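You operate a simulated robot arm through the tools that you are given. There is no shell and no other tool.

You are at the controls of a simulated robot arm. One attempt, no reset.

## Task
Put things in order on the top of the yellow table. At the end: the blue coil from the top of the yellow table is on the brown wooden board; the green brush stands on top of the silver core (marked "Core 32"); the short blue hose from the top of the yellow table stands where the short black hose stood; the short black hose from the top of the yellow table stands where the blue coil stood; whatever was shut is shut again. Leave all else as you found it, and nothing knocked over.

The check looks at the end state, three seconds after you hand in, the way a careful person would. Anything else that was tipped, shoved, dropped, spilled or broken makes it a failure.

## Robot
A 6-joint arm with a two-finger parallel gripper, fixed in place. Base frame: the origin is on the floor under the middle of its stand, x ahead of it, y to its left, z up; the work surface is at about z = 800. Lengths are in mm, angles in rad, forces in N, time in s.
With the tool pointing down near the work surface it reaches from about 260 to 680 mm from the base axis. Its first joint turns from -1.152 to 1.152 rad. Payload 2.9 kg.
The TCP is the grasp point between the finger pads, 30 mm short of the fingertips. In the tool frame z runs along the fingers and y along their closing line. Largest opening 110 mm; finger width 20, thickness 10; the body of the gripper, 48 by 112 mm, starts 55 mm behind the TCP.
Orientation is that of the tool frame in the base frame, as a unit quaternion [x, y, z, w]. With the fingers straight down and closing along the base's y, the tool's x points along the base's -x, its y along +y and its z along -z.

## Interface
- The arm moves only by the tool apply_moves. Its arguments are lists of equal length, an entry for each row: "linear": the shift along the tool's x, y, z in units of 50 mm (1.0 is 50 mm), a list of three; "rot": the turn, a rotation vector about the tool's x, y, z in units of 4 degrees (1.0 is 4 degrees), a list of three. In form: {"linear": [[x, y, z], ...], "rot": [[rx, ry, rz], ...]}. A call has 1 to 20 rows; each row shifts and turns the commanded pose from where the row before left it, along the tool's axes as they then stand. "gripper" is the closure in counts, from 0 (fully open) to 255 (shut), set as the call begins (left out, the last holds). A call with a number of a shift or a turn outside -1 to 1 is refused whole. A row lasts 0.2 s, in which the tool goes at most 50 mm and 0.15 rad; a call with a longer step from one row to the next is refused whole, and so is a gripper value outside its range. Where a pose cannot be reached the arm comes as near as it can. A force on the tool above 40 N (or 10 N above the force at the start of the call, whichever is more), or a blocked arm, ends the call early, and 0.2 s more pass. Each finger travels about 108 mm/s and halts on what it meets, pressing with about 37 N; the grip force reading is that of the motor and also rises with nothing between the fingers. The clock runs only during rows and for 0.2 s after the last one: add rows that do not move to give the fingers time. It gives the time, the measured TCP pose, the force on the tool (base axes), the opening and the grip force at its end, in the units of the frame above (readings bear some noise), with the torque about the TCP (base axes, N m) and any sound that the robot's microphone picked up, and new pictures: "show" is both (left out), scene, wrist or none.
- Cameras (640 x 400 px; columns grow to the right, rows downward): "scene" is fixed at [73.9, 432.9, 1377.3]; the picture's right is [-0.77, -0.63, 0.00], its down [-0.40, 0.49, -0.78] and it looks along [0.49, -0.60, -0.63] (base axes); focal length 262 px, centre (320, 200). "wrist" rides on the gripper at [72, 17, -103] in the tool frame; the picture's right is [-0.23, 0.97, 0.00], its down [-0.76, -0.18, -0.62] and it looks along [-0.61, -0.14, 0.78] (tool axes); focal length 222 px, centre (320, 200). There is no depth. A picture from a camera that has moved, and an enlarged one, comes with that camera's place and axes in the base frame and with its lens.
- zoom(camera, box): a new picture of the part [left, top, right, bottom] of that camera's present view, enlarged. No time passes.
- job_done(): hands the job in; it is judged then, once.

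Places have to be worked out from the pictures, the camera data and where the tool is seen. Open the gripper and draw the arm clear of the work before you hand the job in, unless the task says otherwise.

The tools are called as a command line: name --argument value ..., lists and objects as JSON in quotes. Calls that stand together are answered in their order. apply_moves: Moves the arm, as the interface text tells. Its arguments: {"type":"object","properties":{"linear":{"type":"array","items":{"type":"array","items":{"type":"number"}}},"rot":{"type":"array","items":{"type":"array","items":{"type":"number"}}},"gripper":{"type":"number"},"show":{"type":"string","enum":["both","scene","wrist","none"]}},"required":["linear","rot"]} The other tools are called the same way: zoom (camera, box) takes an enlarged picture of a part of a camera's view; job_done () hands the job in.

At the start:

```text
time: 0.0
tool_pos: [463.0, -97.8, 1039.2]
ee_rot: [0.0, 1.0, 0.0, 0.0]
wrist_force: [0.7, 0.1, 0.3]
ft_torque: [0.01, -0.02, -0.02]
grip_width: 110.1
grasp_force: 0.1
```

scene: 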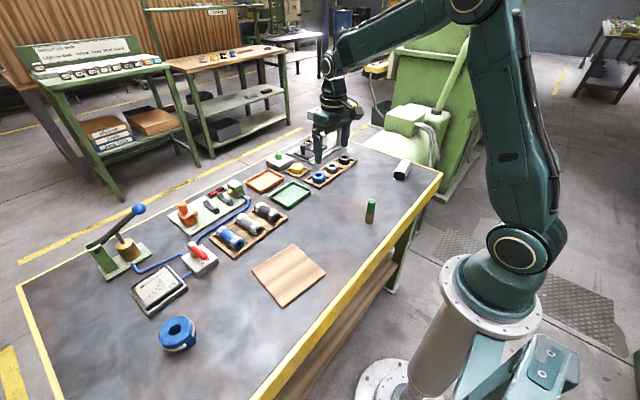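
wrist: 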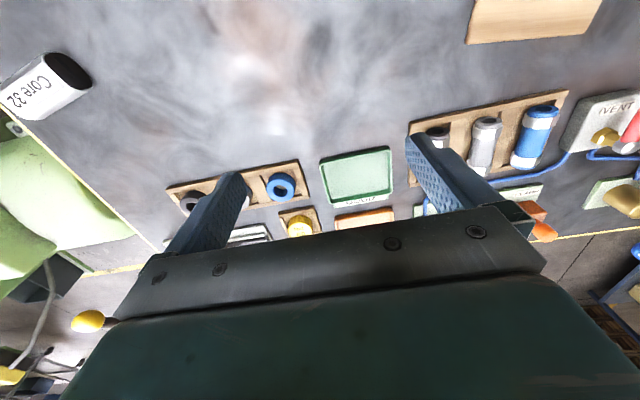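

I start by looking closely at the table through the scene and wrist cameras before moving anything.

zoom --camera "scene" --box '[200, 130, 360, 230]'

zoom --camera "scene" --box '[80, 180, 300, 320]'

zoom --camera "scene" --box '[340, 140, 460, 240]'

zoom --camera "scene" --box '[100, 240, 340, 390]'

zoom --camera "wrist" --box '[140, 80, 420, 260]'

zoom --camera "wrist" --box '[400, 60, 640, 260]'

```text
4.00 times, centred on (280, 180) of scene
camera zoom: at [73.9, 432.9, 1377.3], right [-0.77, -0.63, 0.0], down [-0.4, 0.49, -0.78], along [0.49, -0.6, -0.63], focal length 1048 px, centre (480, 280)
```

zoom: 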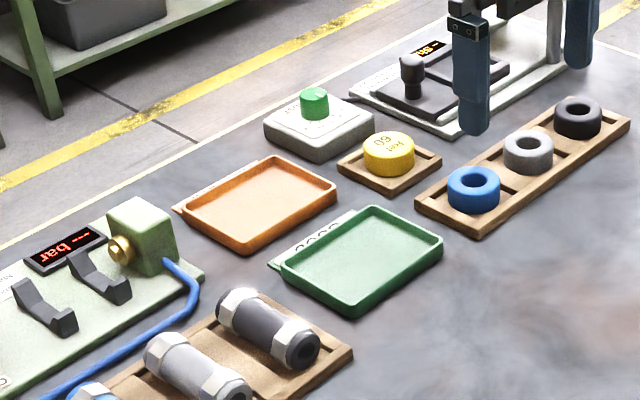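

```text
2.86 times, centred on (190, 250) of scene
camera zoom: at [73.9, 432.9, 1377.3], right [-0.77, -0.63, 0.0], down [-0.4, 0.49, -0.78], along [0.49, -0.6, -0.63], focal length 748 px, centre (691, 57)
```

zoom: 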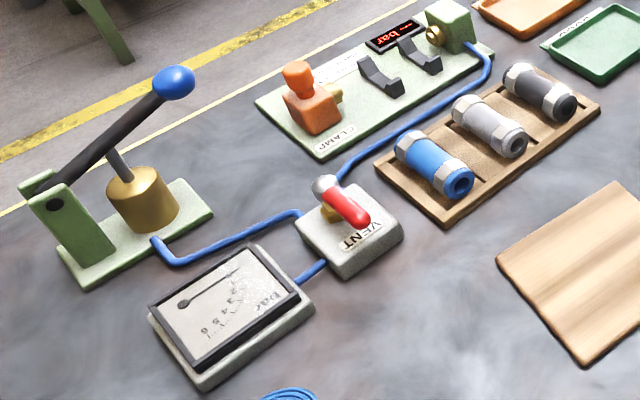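

```text
4.00 times, centred on (400, 190) of scene
camera zoom: at [73.9, 432.9, 1377.3], right [-0.77, -0.63, 0.0], down [-0.4, 0.49, -0.78], along [0.49, -0.6, -0.63], focal length 1048 px, centre (0, 240)
```

zoom: 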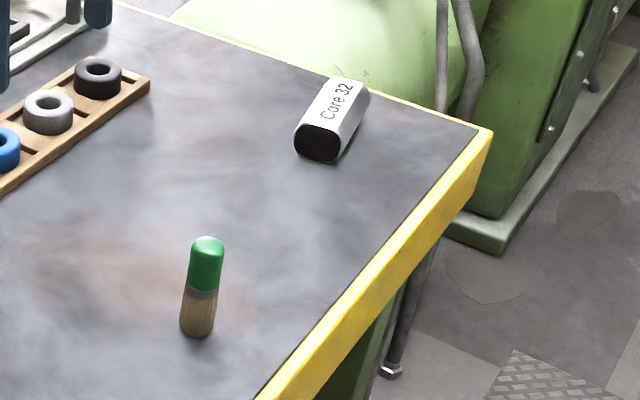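

```text
2.67 times, centred on (220, 315) of scene
camera zoom: at [73.9, 432.9, 1377.3], right [-0.77, -0.63, 0.0], down [-0.4, 0.49, -0.78], along [0.49, -0.6, -0.63], focal length 699 px, centre (587, -107)
```

zoom: 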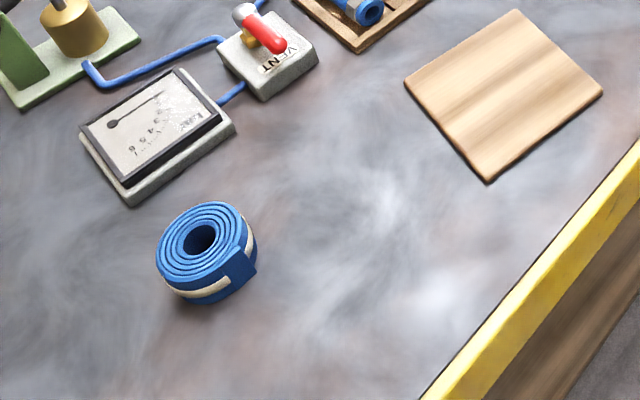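

```text
2.22 times, centred on (280, 170) of wrist
camera zoom: at [392.2, -79.5, 1143.4], right [0.23, 0.97, 0.0], down [0.76, -0.18, 0.62], along [0.61, -0.14, -0.78], focal length 494 px, centre (409, 267)
```

zoom: 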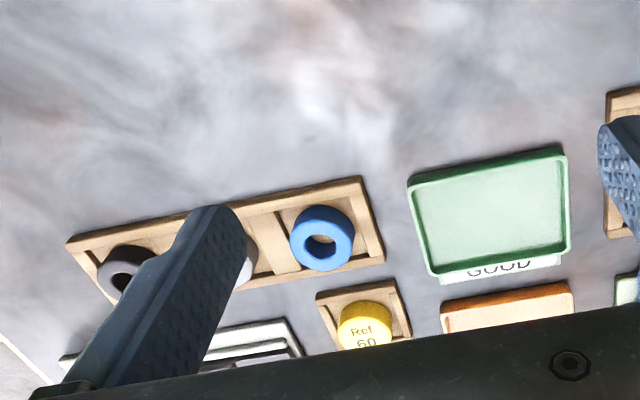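

```text
2.00 times, centred on (520, 160) of wrist
camera zoom: at [392.2, -79.5, 1143.4], right [0.23, 0.97, 0.0], down [0.76, -0.18, 0.62], along [0.61, -0.14, -0.78], focal length 444 px, centre (-80, 280)
```

zoom: 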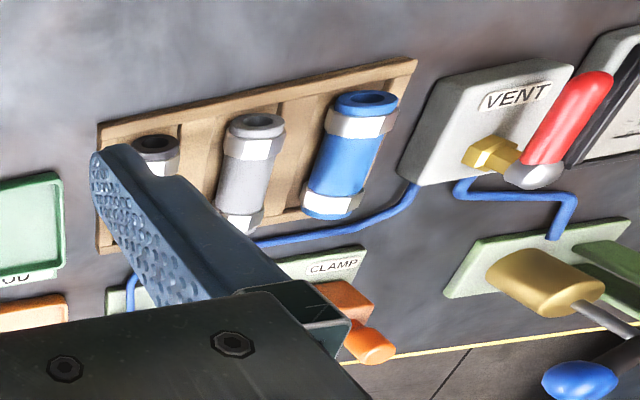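

The zooms show: the blue coil on bare table at about (452, 438), the brown board at about (392, 170), and the lying blue/grey/black fitted hoses in the rack at about x=589, y=199/130/58. The core is near (368, -425) and the brush stands left of it. I move the tool at safe height to look at the hose rack with the wrist camera.

apply_moves --linear '[[0.233, 0.907, 0], [0.233, 0.907, 0], [0.233, 0.907, 0], [0.233, 0.907, 0], [0.233, 0.907, 0], [0.233, 0.907, 0], [0, 0, 0]]' --rot '[[0, 0, 0], [0, 0, 0], [0, 0, 0], [0, 0, 0], [0, 0, 0], [0, 0, 0], [0, 0, 0]]' --show "both"

```text
time: 1.6
tool_pos: [393.4, 176.0, 1039.1]
ee_rot: [0.0, 1.0, 0.0, 0.001]
wrist_force: [1.0, 0.1, 0.3]
ft_torque: [0.03, 0.01, -0.01]
grip_width: 110.0
grasp_force: 0.1
camera wrist: at [321.7, 193.9, 1143.5], right [0.23, 0.97, 0.0], down [0.76, -0.18, 0.62], along [0.61, -0.14, -0.78], focal length 222 px, centre (320, 200)
```

scene: 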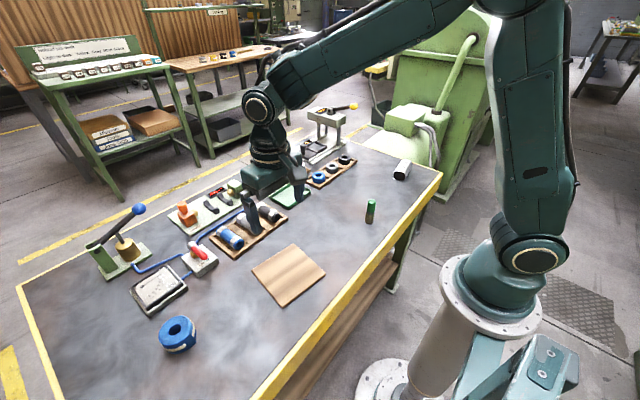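
wrist: 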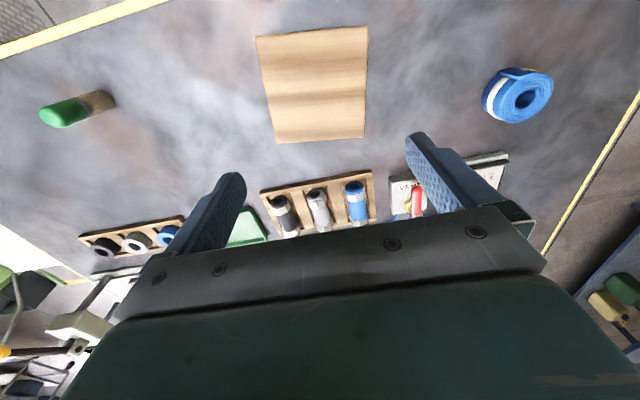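

The wrist view now covers the rack, board and coil. I zoom in for details.

zoom --camera "wrist" --box '[250, 160, 390, 247]'

zoom --camera "wrist" --box '[460, 50, 580, 130]'

zoom --camera "wrist" --box '[240, 10, 400, 150]'

zoom --camera "scene" --box '[200, 190, 300, 262]'

```text
4.57 times, centred on (320, 204) of wrist
camera zoom: at [321.7, 193.9, 1143.5], right [0.23, 0.97, 0.0], down [0.76, -0.18, 0.62], along [0.61, -0.14, -0.78], focal length 1015 px, centre (320, 184)
```

zoom: 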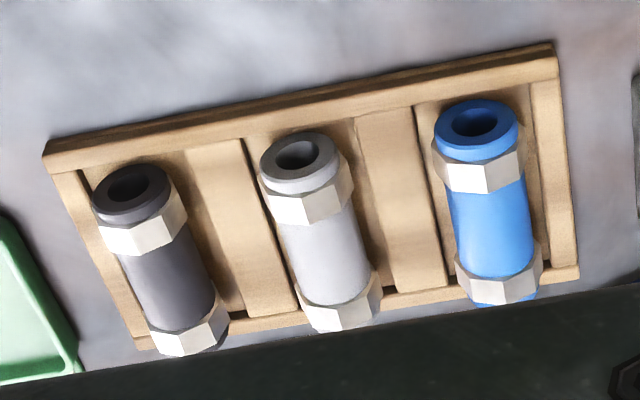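

```text
5.00 times, centred on (520, 90) of wrist
camera zoom: at [321.7, 193.9, 1143.5], right [0.23, 0.97, 0.0], down [0.76, -0.18, 0.62], along [0.61, -0.14, -0.78], focal length 1111 px, centre (-680, 750)
```

zoom: 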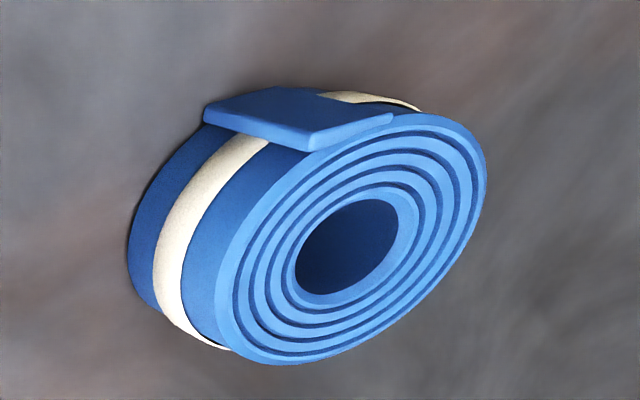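

```text
2.86 times, centred on (320, 80) of wrist
camera zoom: at [321.7, 193.9, 1143.5], right [0.23, 0.97, 0.0], down [0.76, -0.18, 0.62], along [0.61, -0.14, -0.78], focal length 635 px, centre (320, 543)
```

zoom: 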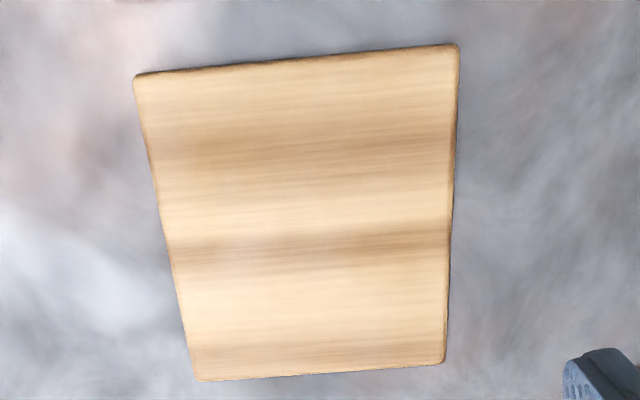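

```text
5.56 times, centred on (250, 226) of scene
camera zoom: at [73.9, 433.0, 1377.3], right [-0.77, -0.63, 0.0], down [-0.4, 0.49, -0.78], along [0.49, -0.6, -0.63], focal length 1455 px, centre (709, 56)
```

zoom: 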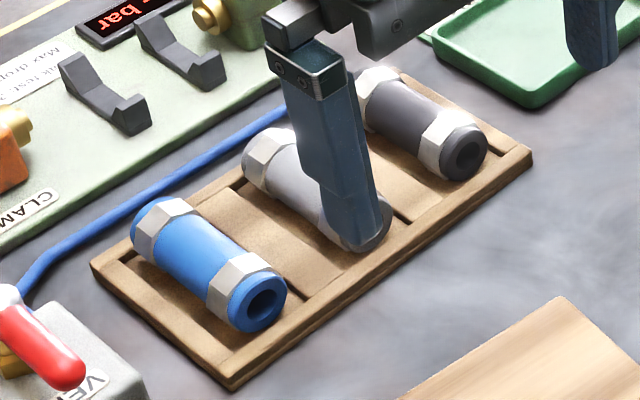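

The hoses lie along x in the rack slots at y≈200 (blue), 130 (grey), 60 (black), with centres near x≈595. Triangulating both cameras puts the coil at about (454, 429) with its top near z=840 and diameter about 62, and the loose tab faces -x. I move above it, closing along y.

apply_moves --linear '[[-0.202, 0.843, 0], [-0.202, 0.843, 0], [-0.202, 0.843, 0], [-0.202, 0.843, 0], [-0.202, 0.843, 0], [-0.202, 0.843, 0], [0, 0, 0.727], [0, 0, 0.727], [0, 0, 0.727], [0, 0, 0]]' --rot '[[0, 0, 0], [0, 0, 0], [0, 0, 0], [0, 0, 0], [0, 0, 0], [0, 0, 0], [0, 0, 0], [0, 0, 0], [0, 0, 0], [0, 0, 0]]' --gripper 0 --show "both"

```text
time: 3.8
tool_pos: [455.6, 430.0, 929.7]
ee_rot: [0.001, 1.0, -0.001, 0.0]
wrist_force: [-0.4, -0.6, 0.0]
ft_torque: [-0.02, 0.0, 0.0]
grip_width: 110.2
grasp_force: 0.1
camera wrist: at [384.3, 446.6, 1034.2], right [0.23, 0.97, 0.0], down [0.76, -0.18, 0.62], along [0.61, -0.14, -0.78], focal length 222 px, centre (320, 200)
```

scene: 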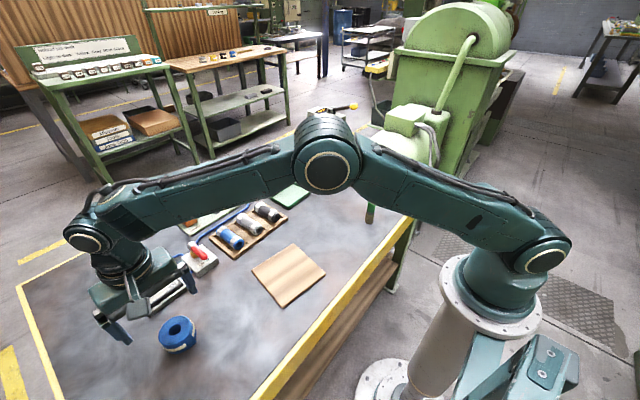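
wrist: 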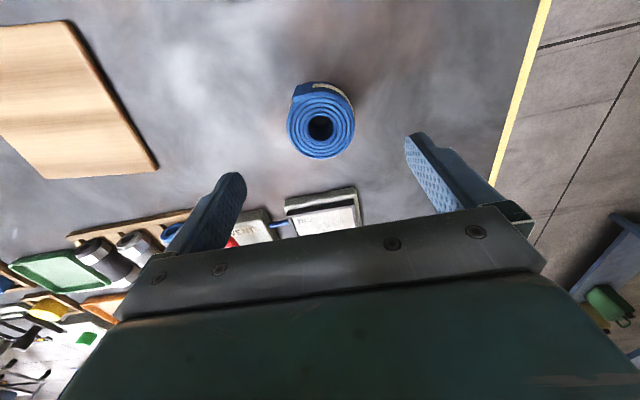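

The coil's top centre back-projects to about (455, 430), right under the TCP. I zoom to check the coil's rim and the tab before descending.

zoom --camera "wrist" --box '[270, 70, 370, 170]'

zoom --camera "scene" --box '[80, 270, 240, 370]'

```text
4.00 times, centred on (320, 120) of wrist
camera zoom: at [384.3, 446.6, 1034.2], right [0.23, 0.97, 0.0], down [0.76, -0.18, 0.62], along [0.61, -0.14, -0.78], focal length 888 px, centre (320, 520)
```

zoom: 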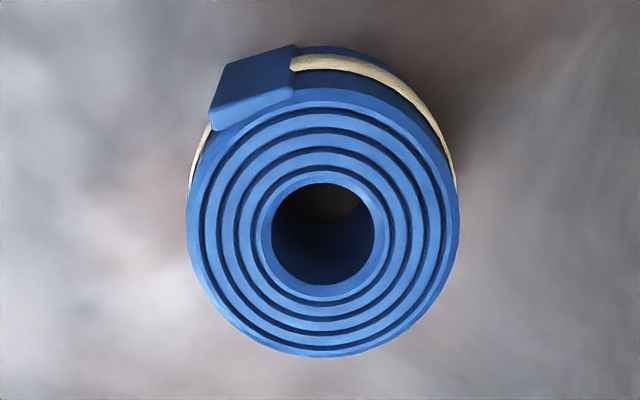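

```text
4.00 times, centred on (160, 320) of scene
camera zoom: at [73.9, 432.9, 1377.3], right [-0.77, -0.63, 0.0], down [-0.4, 0.49, -0.78], along [0.49, -0.6, -0.63], focal length 1048 px, centre (960, -280)
```

zoom: 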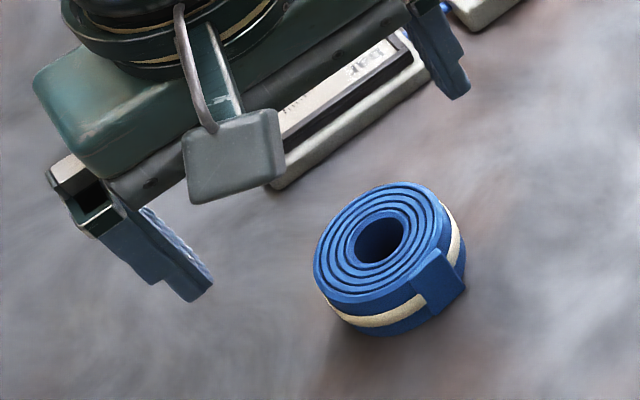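

The coil face is about 60 mm across, centred near (454, 430.5), and the tab sits clear of the finger line. I go down to z≈836 with the fingers open.

apply_moves --linear '[[0.03, 0.01, 0.6], [0, 0, 0.6], [0, 0, 0.4], [0, 0, 0.274], [0, 0, 0]]' --rot '[[0, 0, 0], [0, 0, 0], [0, 0, 0], [0, 0, 0], [0, 0, 0]]' --gripper 0 --show "both"

```text
time: 5.0
tool_pos: [453.9, 429.3, 836.7]
ee_rot: [0.0, 1.0, 0.0, 0.0]
wrist_force: [0.2, 0.6, 0.0]
ft_torque: [-0.02, 0.01, -0.01]
grip_width: 109.8
grasp_force: 0.0
camera wrist: at [381.3, 446.2, 941.1], right [0.23, 0.97, 0.0], down [0.76, -0.18, 0.62], along [0.61, -0.14, -0.78], focal length 222 px, centre (320, 200)
```

scene: 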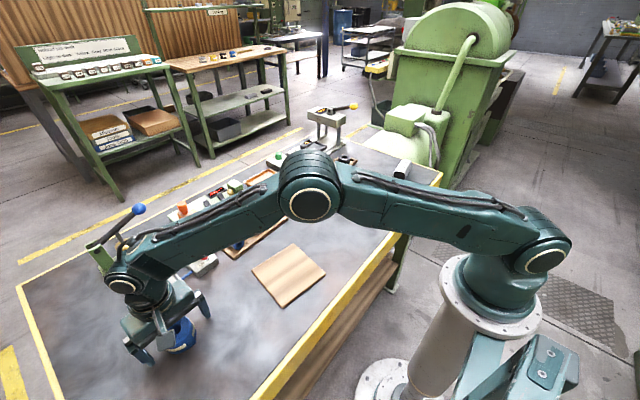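
wrist: 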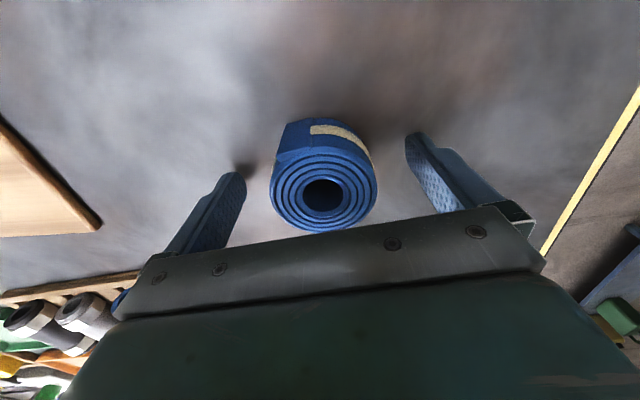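

The fingers straddle the coil symmetrically. I close the gripper and hold still.

apply_moves --linear '[[0, 0, 0], [0, 0, 0], [0, 0, 0], [0, 0, 0]]' --rot '[[0, 0, 0], [0, 0, 0], [0, 0, 0], [0, 0, 0]]' --gripper 200 --show "wrist"

```text
time: 6.0
tool_pos: [454.0, 428.0, 837.1]
ee_rot: [-0.001, 1.0, -0.001, 0.0]
wrist_force: [0.3, 0.8, 0.0]
ft_torque: [-0.01, -0.01, 0.0]
grip_width: 59.3
grasp_force: 36.6
camera wrist: at [381.4, 446.1, 941.2], right [0.23, 0.97, 0.0], down [0.76, -0.18, 0.62], along [0.61, -0.14, -0.78], focal length 222 px, centre (320, 200)
```

wrist: 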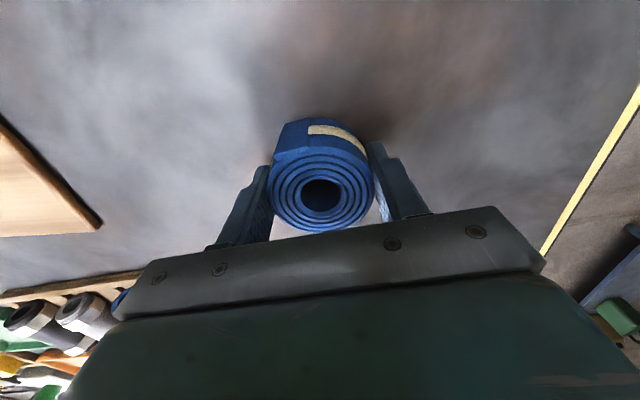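

Grip holds at 59.3 mm with 36.6 N. I lift the coil 100 mm and carry it above the board centre near (396, 170).

apply_moves --linear '[[0, 0, -0.2], [0, 0, -0.5], [0, 0, -0.7], [0, 0, -0.6], [0.097, -0.43, 0], [0.145, -0.65, 0], [0.184, -0.82, 0], [0.184, -0.82, 0], [0.184, -0.82, 0], [0.184, -0.82, 0], [0.115, -0.5, 0], [0.067, -0.3, 0], [0, 0, 0], [0, 0, 0]]' --rot '[[0, 0, 0], [0, 0, 0], [0, 0, 0], [0, 0, 0], [0, 0, 0], [0, 0, 0], [0, 0, 0], [0, 0, 0], [0, 0, 0], [0, 0, 0], [0, 0, 0], [0, 0, 0], [0, 0, 0], [0, 0, 0]]' --gripper 200 --show "both"

```text
time: 9.0
tool_pos: [394.8, 169.4, 937.3]
ee_rot: [0.001, 1.0, 0.0, 0.0]
wrist_force: [-0.4, -0.7, -1.2]
ft_torque: [-0.01, 0.01, -0.01]
grip_width: 58.9
grasp_force: 36.8
camera wrist: at [322.7, 187.2, 1041.7], right [0.23, 0.97, 0.0], down [0.76, -0.18, 0.62], along [0.61, -0.14, -0.78], focal length 222 px, centre (320, 200)
```

scene: 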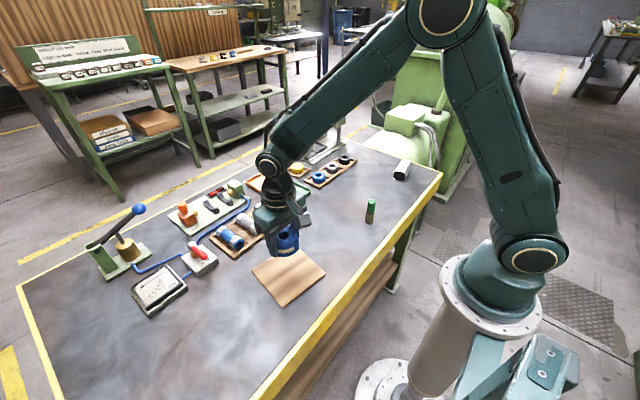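
wrist: 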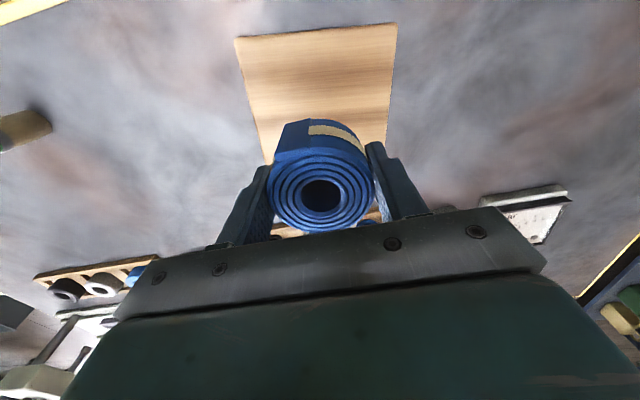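

The coil is held above the board, weighing about 1.2 N. I lower to z≈856, just above contact, and check.

apply_moves --linear '[[0, 0, 0.6], [0, 0, 0.6], [0, 0, 0.3], [0, 0, 0.13], [0, 0, 0]]' --rot '[[0, 0, 0], [0, 0, 0], [0, 0, 0], [0, 0, 0], [0, 0, 0]]' --gripper 200 --show "both"

zoom --camera "scene" --box '[230, 210, 350, 310]'

```text
time: 10.2
tool_pos: [396.1, 170.3, 854.7]
ee_rot: [-0.001, 1.0, -0.001, -0.001]
wrist_force: [-0.7, -0.7, -1.1]
ft_torque: [0.0, 0.01, 0.01]
grip_width: 58.9
grasp_force: 37.0
camera wrist: at [323.1, 187.2, 958.8], right [0.23, 0.97, 0.0], down [0.76, -0.18, 0.62], along [0.61, -0.14, -0.78], focal length 222 px, centre (320, 200)
```

scene: 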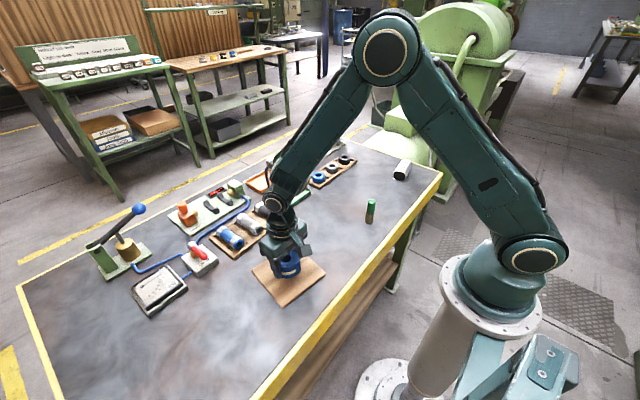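
wrist: 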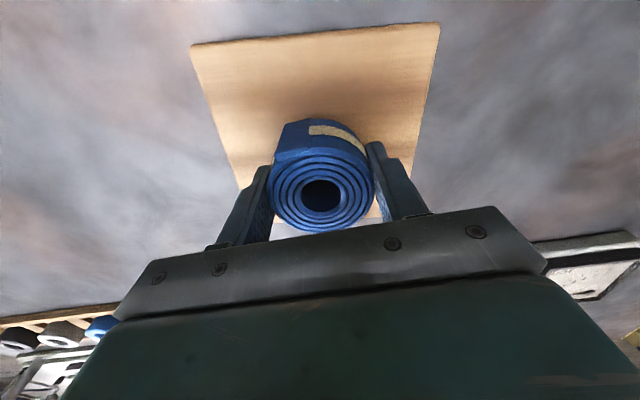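

```text
4.00 times, centred on (290, 260) of scene
camera zoom: at [73.9, 433.0, 1377.3], right [-0.77, -0.63, 0.0], down [-0.4, 0.49, -0.78], along [0.49, -0.6, -0.63], focal length 1048 px, centre (440, -40)
```

zoom: 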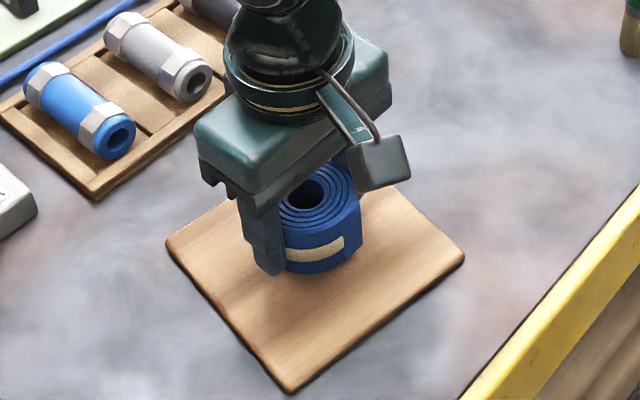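

The coil hangs over the middle of the board with a small gap. I lower it in small steps while watching the force.

apply_moves --linear '[[0, 0, 0.03], [0, 0, 0.03], [0, 0, 0.03], [0, 0, 0]]' --rot '[[0, 0, 0], [0, 0, 0], [0, 0, 0], [0, 0, 0]]' --gripper 200 --show "none"

```text
time: 11.2
tool_pos: [395.5, 169.0, 849.2]
ee_rot: [0.0, 1.0, 0.0, 0.0]
wrist_force: [0.3, 0.2, -1.3]
ft_torque: [0.02, -0.02, 0.0]
grip_width: 59.0
grasp_force: 37.2
```

No contact yet at 849. I step down another 3 mm.

apply_moves --linear '[[0, 0, 0.02], [0, 0, 0.02], [0, 0, 0.02], [0, 0, 0]]' --rot '[[0, 0, 0], [0, 0, 0], [0, 0, 0], [0, 0, 0]]' --gripper 200 --show "none"

```text
time: 12.2
tool_pos: [395.6, 169.6, 848.5]
ee_rot: [-0.001, 1.0, 0.0, 0.0]
wrist_force: [-0.6, -0.4, -1.2]
ft_torque: [0.0, 0.04, 0.0]
grip_width: 59.0
grasp_force: 37.2
```

Still no force change; I go down a bit more.

apply_moves --linear '[[0, 0, 0.02], [0, 0, 0.02], [0, 0, 0]]' --rot '[[0, 0, 0], [0, 0, 0], [0, 0, 0]]' --gripper 200 --show "none"

```text
time: 13.0
tool_pos: [395.2, 170.6, 846.4]
ee_rot: [-0.001, 1.0, -0.001, 0.001]
wrist_force: [-10.2, -6.2, 32.2]
ft_torque: [-0.31, 0.46, 0.1]
grip_width: 59.0
grasp_force: 37.3
```

Contact: 32 N upward, so the coil sits on the board (board top near z≈809). I relieve the press by 0.7 mm, and then open.

apply_moves --linear '[[0, 0, -0.014], [0, 0, 0]]' --rot '[[0, 0, 0], [0, 0, 0]]' --gripper 200 --show "none"

```text
time: 13.6
tool_pos: [396.3, 171.9, 845.9]
ee_rot: [0.0, 1.0, 0.001, 0.001]
wrist_force: [-9.3, -2.2, 32.7]
ft_torque: [-0.29, 0.35, 0.05]
grip_width: 58.9
grasp_force: 36.8
```

The force is unchanged, so I raise another millimetre.

apply_moves --linear '[[0, 0, -0.02], [0, 0, 0]]' --rot '[[0, 0, 0], [0, 0, 0]]' --gripper 200 --show "none"

```text
time: 14.2
tool_pos: [396.0, 171.5, 847.7]
ee_rot: [0.0, 1.0, 0.0, 0.002]
wrist_force: [0.9, -1.0, 10.0]
ft_torque: [0.06, 0.01, 0.16]
grip_width: 59.0
grasp_force: 36.8
```

Now only a light press. I open the gripper fully to release the coil.

apply_moves --linear '[[0, 0, -0.005], [0, 0, 0], [0, 0, 0], [0, 0, 0]]' --rot '[[0, 0, 0], [0, 0, 0], [0, 0, 0], [0, 0, 0]]' --gripper 0 --show "both"

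```text
time: 15.2
tool_pos: [394.7, 170.2, 846.7]
ee_rot: [-0.001, 1.0, 0.0, 0.0]
wrist_force: [-1.2, -1.1, -0.1]
ft_torque: [-0.01, -0.01, -0.03]
grip_width: 110.1
grasp_force: 0.1
camera wrist: at [322.8, 188.3, 951.4], right [0.23, 0.97, 0.0], down [0.76, -0.18, 0.62], along [0.61, -0.14, -0.78], focal length 222 px, centre (320, 200)
```

scene: 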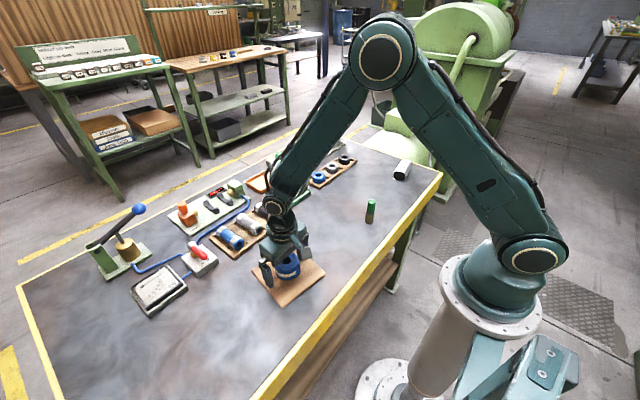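
wrist: 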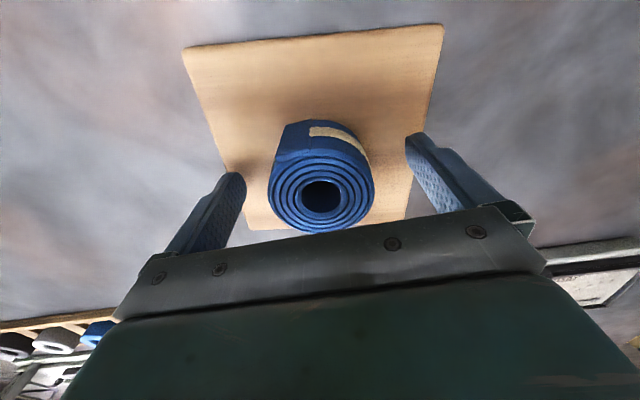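

The coil stands on the board and the gripper is free. I rise straight up, then move above the black hose near (594, 59) for a close look.

apply_moves --linear '[[0, 0, -0.4], [0, 0, -0.9], [0, 0, -0.9], [0, 0, -0.5], [-0.796, -0.444, 0], [-0.796, -0.444, 0], [-0.796, -0.444, 0], [-0.796, -0.444, 0], [-0.796, -0.444, 0], [0, 0, 0]]' --rot '[[0, 0, 0], [0, 0, 0], [0, 0, 0], [0, 0, 0], [0, 0, 0], [0, 0, 0], [0, 0, 0], [0, 0, 0], [0, 0, 0], [0, 0, 0]]' --gripper 0 --show "both"

zoom --camera "wrist" --box '[220, 60, 460, 210]'

zoom --camera "scene" --box '[190, 170, 350, 310]'

```text
time: 17.4
tool_pos: [593.9, 60.3, 981.8]
ee_rot: [0.001, 1.0, 0.001, 0.0]
wrist_force: [-0.6, 0.2, -0.6]
ft_torque: [0.01, 0.02, 0.01]
grip_width: 110.2
grasp_force: 0.0
camera wrist: at [522.6, 76.7, 1086.5], right [0.23, 0.97, 0.0], down [0.76, -0.18, 0.62], along [0.61, -0.14, -0.78], focal length 222 px, centre (320, 200)
```

scene: 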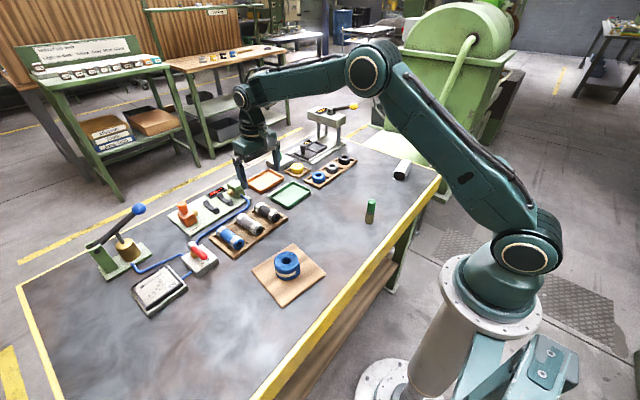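
wrist: 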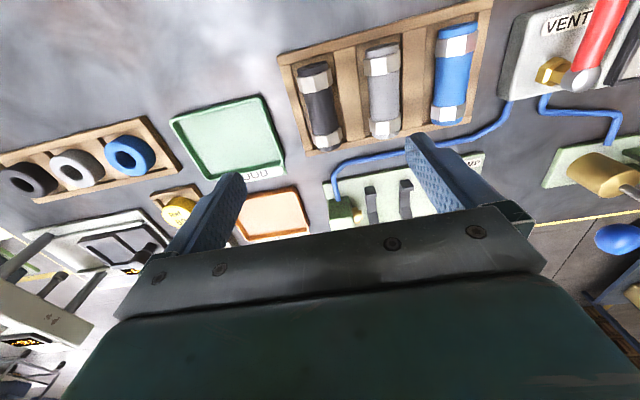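

```text
2.67 times, centred on (340, 135) of wrist
camera zoom: at [522.6, 76.7, 1086.5], right [0.23, 0.97, 0.0], down [0.76, -0.18, 0.62], along [0.61, -0.14, -0.78], focal length 592 px, centre (267, 373)
```

zoom: 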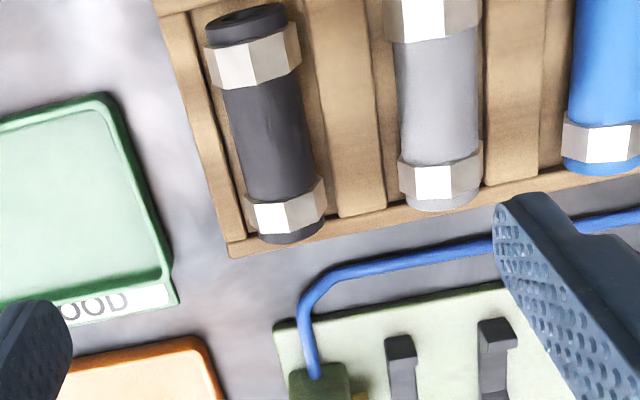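

```text
2.86 times, centred on (270, 240) of scene
camera zoom: at [73.9, 432.9, 1377.3], right [-0.77, -0.63, 0.0], down [-0.4, 0.49, -0.78], along [0.49, -0.6, -0.63], focal length 748 px, centre (463, 86)
```

zoom: 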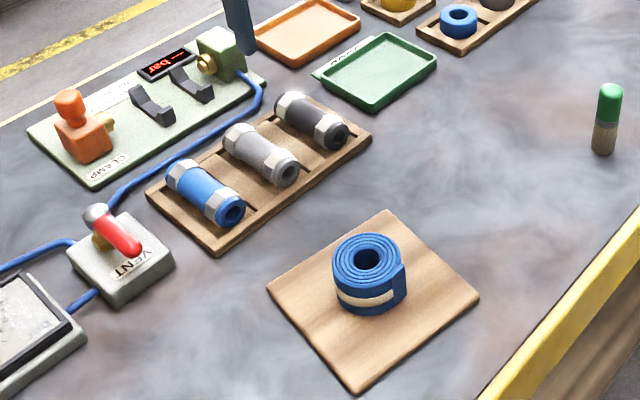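

The black hose axis back-projects to y≈58–59, x from 556 to 644, axis height about z≈822. I need the rack's rim height to choose finger depth, so I zoom in on the rack.

zoom --camera "scene" --box '[225, 195, 300, 245]'

zoom --camera "wrist" --box '[275, 45, 375, 160]'

zoom --camera "wrist" --box '[400, 0, 500, 140]'

```text
8.00 times, centred on (262, 220) of scene
camera zoom: at [73.9, 432.9, 1377.3], right [-0.77, -0.63, 0.0], down [-0.4, 0.49, -0.78], along [0.49, -0.6, -0.63], focal length 2096 px, centre (780, 40)
```

zoom: 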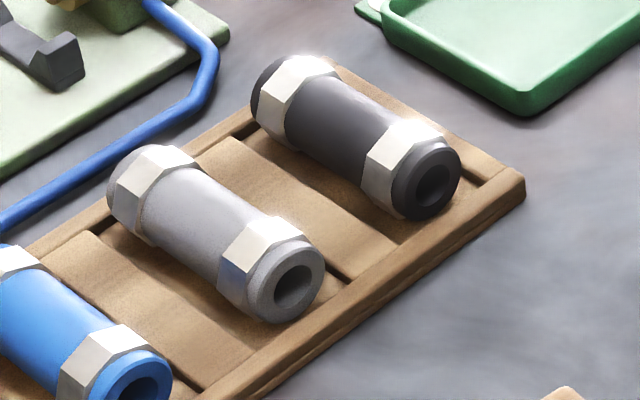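

```text
3.48 times, centred on (325, 102) of wrist
camera zoom: at [522.6, 76.7, 1086.5], right [0.23, 0.97, 0.0], down [0.76, -0.18, 0.62], along [0.61, -0.14, -0.78], focal length 773 px, centre (303, 539)
```

zoom: 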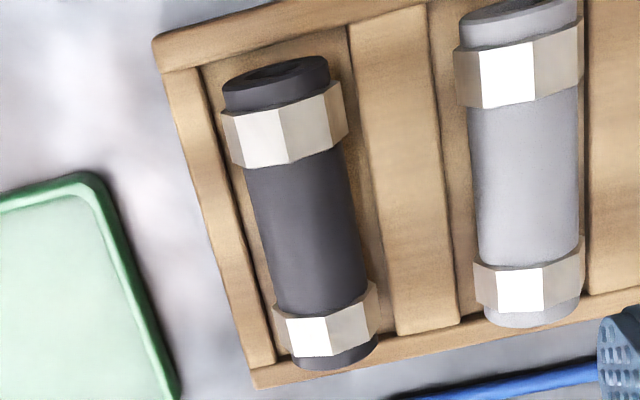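

```text
2.86 times, centred on (450, 70) of wrist
camera zoom: at [522.6, 76.7, 1086.5], right [0.23, 0.97, 0.0], down [0.76, -0.18, 0.62], along [0.61, -0.14, -0.78], focal length 635 px, centre (-51, 571)
```

zoom: 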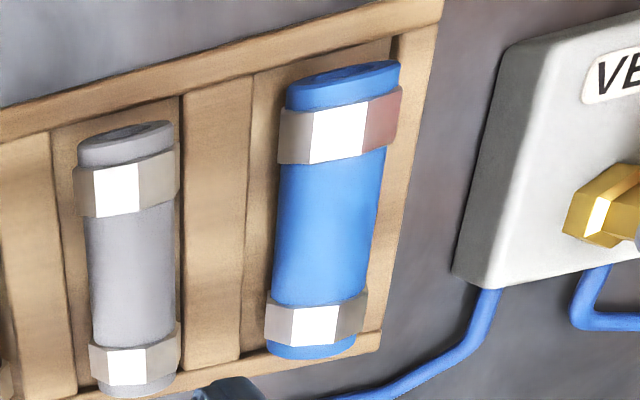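

Triangulating the hose end-holes puts the hose axis near z≈819, with rack planks around z≈810. I set the opening to about 62 mm so the fingers clear the grey hose, and descend to z≈862 above the black hose's middle.

apply_moves --linear '[[-0.136, 0, 0], [0, 0, 0], [0, 0, 0.7], [0, 0, 0.7], [0, 0, 0.6], [0, 0, 0.4], [0, 0, 0]]' --rot '[[0, 0, 0], [0, 0, 0], [0, 0, 0], [0, 0, 0], [0, 0, 0], [0, 0, 0], [0, 0, 0]]' --gripper 111 --show "both"

zoom --camera "wrist" --box '[200, 60, 440, 250]'

zoom --camera "scene" --box '[220, 180, 310, 250]'

```text
time: 19.0
tool_pos: [601.3, 59.6, 860.0]
ee_rot: [0.0, 1.0, 0.0, 0.001]
wrist_force: [0.1, 0.7, 0.1]
ft_torque: [0.0, -0.01, 0.04]
grip_width: 62.4
grasp_force: 0.1
camera wrist: at [528.7, 77.1, 964.5], right [0.23, 0.97, 0.0], down [0.76, -0.18, 0.62], along [0.61, -0.14, -0.78], focal length 222 px, centre (320, 200)
```

scene: 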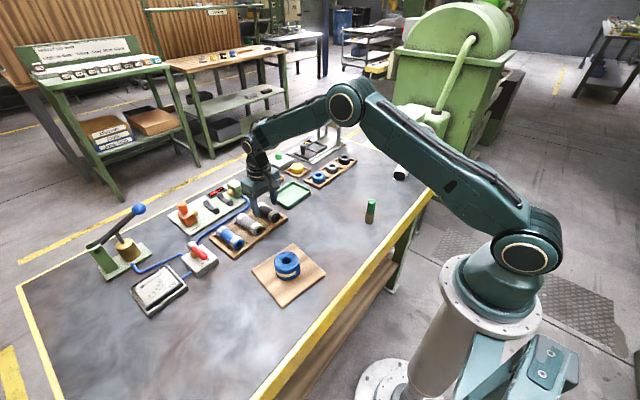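
wrist: 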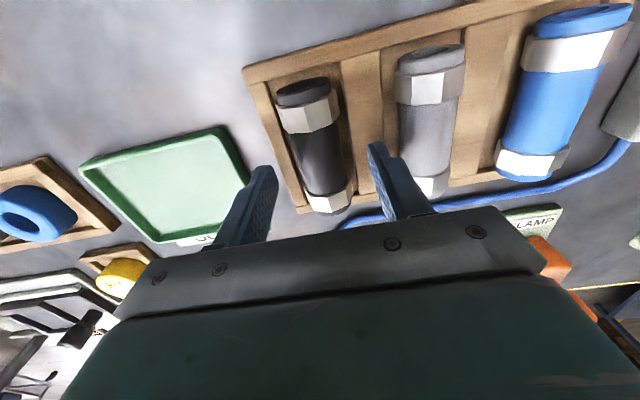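

```text
2.11 times, centred on (320, 155) of wrist
camera zoom: at [528.7, 77.1, 964.5], right [0.23, 0.97, 0.0], down [0.76, -0.18, 0.62], along [0.61, -0.14, -0.78], focal length 468 px, centre (320, 295)
```

zoom: 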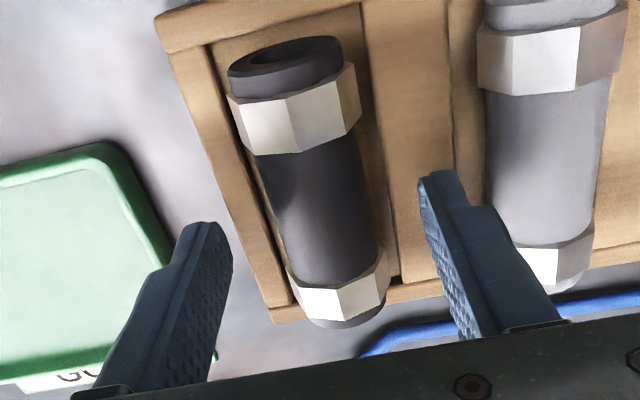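

```text
5.71 times, centred on (265, 215) of scene
camera zoom: at [73.9, 432.9, 1377.3], right [-0.77, -0.63, 0.0], down [-0.4, 0.49, -0.78], along [0.49, -0.6, -0.63], focal length 1497 px, centre (634, 114)
```

zoom: 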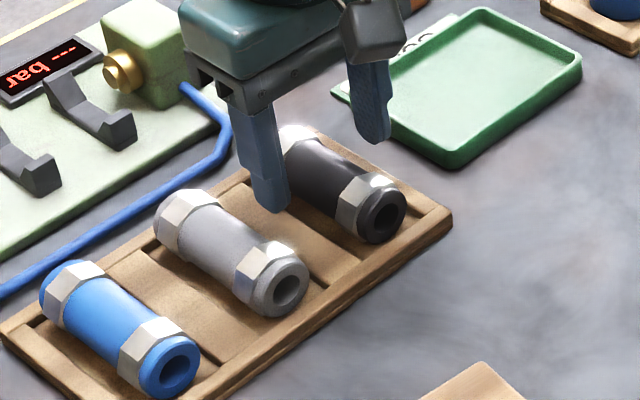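

The fingers straddle the black hose evenly (axis y≈58.8). I descend to z≈850 and then probe gently.

apply_moves --linear '[[0, 0, 0.1], [0, 0, 0.08], [0, 0, 0.07], [0, 0, 0]]' --rot '[[0, 0, 0], [0, 0, 0], [0, 0, 0], [0, 0, 0]]' --gripper 111 --show "scene"

zoom --camera "scene" --box '[230, 190, 290, 230]'

```text
time: 20.0
tool_pos: [602.9, 58.4, 849.0]
ee_rot: [0.0, 1.0, 0.0, 0.0]
wrist_force: [-0.5, -0.1, 0.1]
ft_torque: [0.01, -0.04, -0.01]
grip_width: 62.0
grasp_force: 0.1
```

scene: 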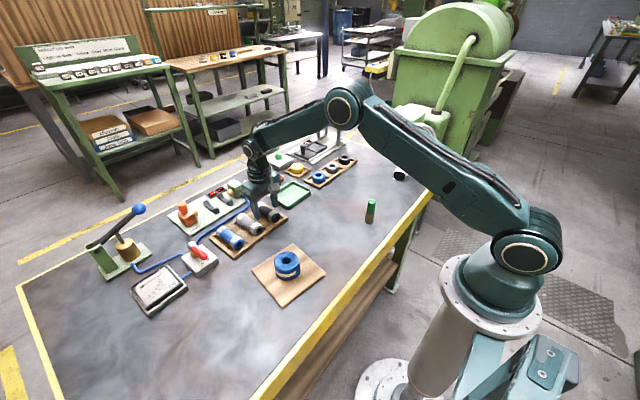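

```text
10.00 times, centred on (260, 210) of scene
camera zoom: at [73.9, 432.9, 1377.3], right [-0.77, -0.63, 0.0], down [-0.4, 0.49, -0.78], along [0.49, -0.6, -0.63], focal length 2620 px, centre (920, 100)
```

zoom: 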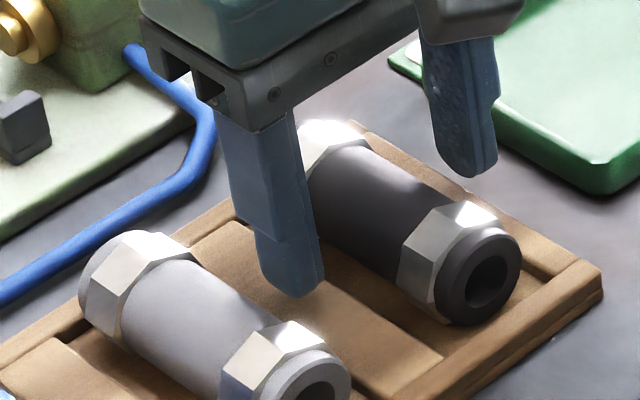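

Tips are now near z≈819 with no contact. I step down 4 mm gently.

apply_moves --linear '[[0, 0, 0.02], [0, 0, 0.02], [0, 0, 0.02], [0, 0, 0.02], [0, 0, 0]]' --rot '[[0, 0, 0], [0, 0, 0], [0, 0, 0], [0, 0, 0], [0, 0, 0]]' --gripper 111 --show "none"

zoom --camera "scene" --box '[230, 190, 290, 230]'

```text
time: 21.2
tool_pos: [601.7, 58.3, 845.5]
ee_rot: [0.0, 1.0, 0.0, 0.0]
wrist_force: [-0.3, 0.5, -0.3]
ft_torque: [0.01, 0.0, 0.02]
grip_width: 62.2
grasp_force: 0.1
```

```text
10.00 times, centred on (260, 210) of scene
camera zoom: at [73.9, 432.9, 1377.3], right [-0.77, -0.63, 0.0], down [-0.4, 0.49, -0.78], along [0.49, -0.6, -0.63], focal length 2620 px, centre (920, 100)
```

zoom: 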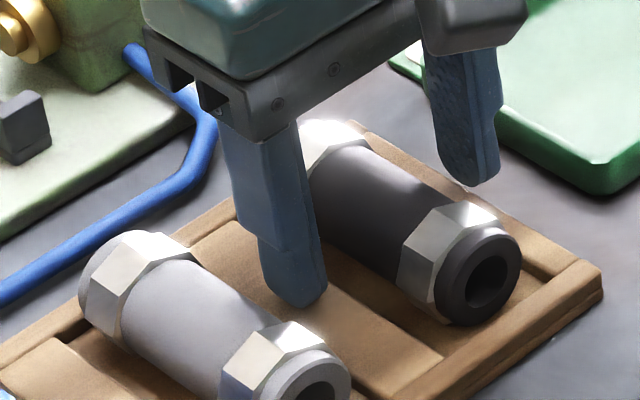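

Still free. I lower another 2 mm at a time.

apply_moves --linear '[[0, 0, 0.02], [0, 0, 0.02], [0, 0, 0]]' --rot '[[0, 0, 0], [0, 0, 0], [0, 0, 0]]' --gripper 111 --show "none"

zoom --camera "scene" --box '[230, 190, 290, 230]'

```text
time: 22.0
tool_pos: [600.7, 59.7, 843.5]
ee_rot: [0.0, 1.0, 0.0, 0.0]
wrist_force: [0.0, -0.3, -0.1]
ft_torque: [-0.02, -0.02, -0.02]
grip_width: 62.2
grasp_force: 0.1
```

```text
10.00 times, centred on (260, 210) of scene
camera zoom: at [73.9, 432.9, 1377.3], right [-0.77, -0.63, 0.0], down [-0.4, 0.49, -0.78], along [0.49, -0.6, -0.63], focal length 2620 px, centre (920, 100)
```

zoom: 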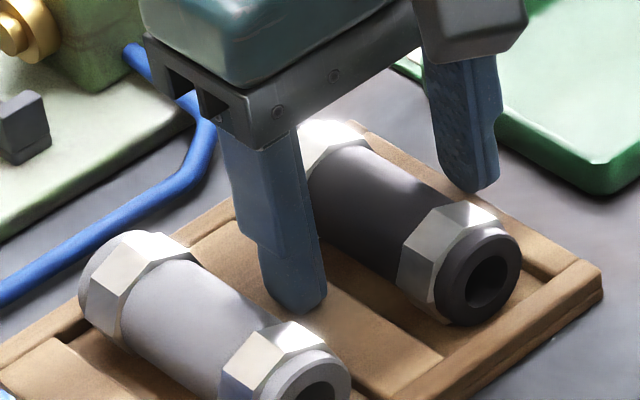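

Tips at about 814, still no contact. One more 2 mm step.

apply_moves --linear '[[0, 0, 0.02], [0, 0, 0.02], [0, 0, 0]]' --rot '[[0, 0, 0], [0, 0, 0], [0, 0, 0]]' --gripper 111 --show "none"

zoom --camera "scene" --box '[230, 190, 290, 230]'

```text
time: 22.8
tool_pos: [601.0, 59.6, 842.8]
ee_rot: [0.001, 1.0, 0.0, 0.001]
wrist_force: [-6.3, -1.5, 17.5]
ft_torque: [-0.02, 0.38, 0.05]
grip_width: 62.2
grasp_force: 0.0
```

```text
10.00 times, centred on (260, 210) of scene
camera zoom: at [73.4, 432.9, 1377.4], right [-0.77, -0.63, 0.0], down [-0.4, 0.49, -0.78], along [0.49, -0.6, -0.63], focal length 2620 px, centre (920, 100)
```

zoom: 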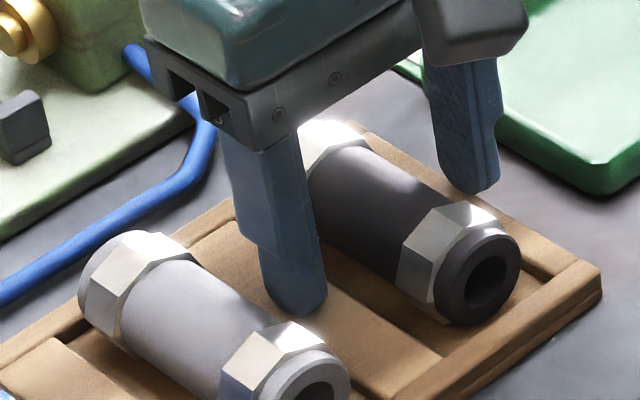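

Contact at 17.5 N: the rack top is at about z≈812. I back up 1.5 mm and close on the hose.

apply_moves --linear '[[0, 0, -0.03], [0, 0, 0]]' --rot '[[0, 0, 0], [0, 0, 0]]' --gripper 111 --show "none"

apply_moves --linear '[[0, 0, 0], [0, 0, 0], [0, 0, 0], [0, 0, 0]]' --rot '[[0, 0, 0], [0, 0, 0], [0, 0, 0], [0, 0, 0]]' --gripper 215 --show "both"

zoom --camera "wrist" --box '[200, 60, 440, 250]'

```text
time: 23.4
tool_pos: [600.4, 60.1, 842.4]
ee_rot: [0.0, 1.0, 0.0, 0.0]
wrist_force: [-6.4, 0.3, 9.9]
ft_torque: [0.02, 0.15, -0.11]
grip_width: 62.1
grasp_force: 0.0
```

```text
time: 24.4
tool_pos: [600.9, 59.2, 841.3]
ee_rot: [-0.001, 1.0, 0.0, 0.0]
wrist_force: [3.1, -0.3, 3.0]
ft_torque: [0.02, -0.21, 0.03]
grip_width: 34.0
grasp_force: 36.6
camera wrist: at [528.8, 77.0, 946.9], right [0.23, 0.97, 0.0], down [0.76, -0.18, 0.62], along [0.61, -0.14, -0.78], focal length 222 px, centre (320, 200)
```

scene: 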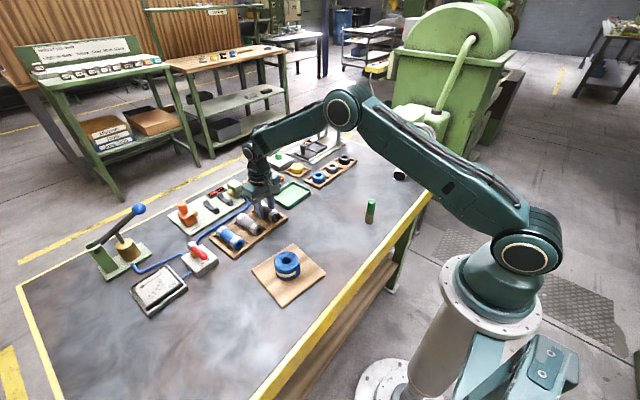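
wrist: 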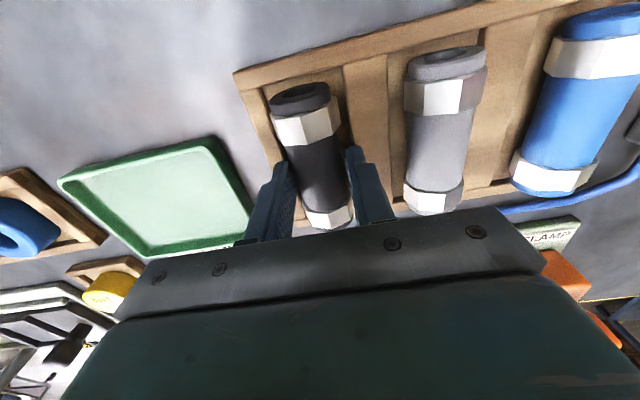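

```text
2.11 times, centred on (320, 155) of wrist
camera zoom: at [528.8, 77.0, 946.9], right [0.23, 0.97, 0.0], down [0.76, -0.18, 0.62], along [0.61, -0.14, -0.78], focal length 468 px, centre (320, 295)
```

zoom: 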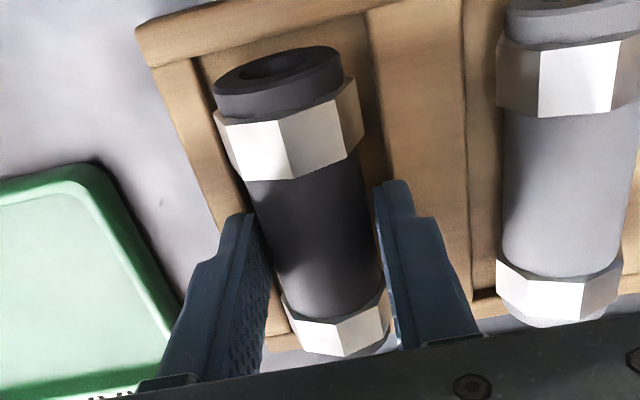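

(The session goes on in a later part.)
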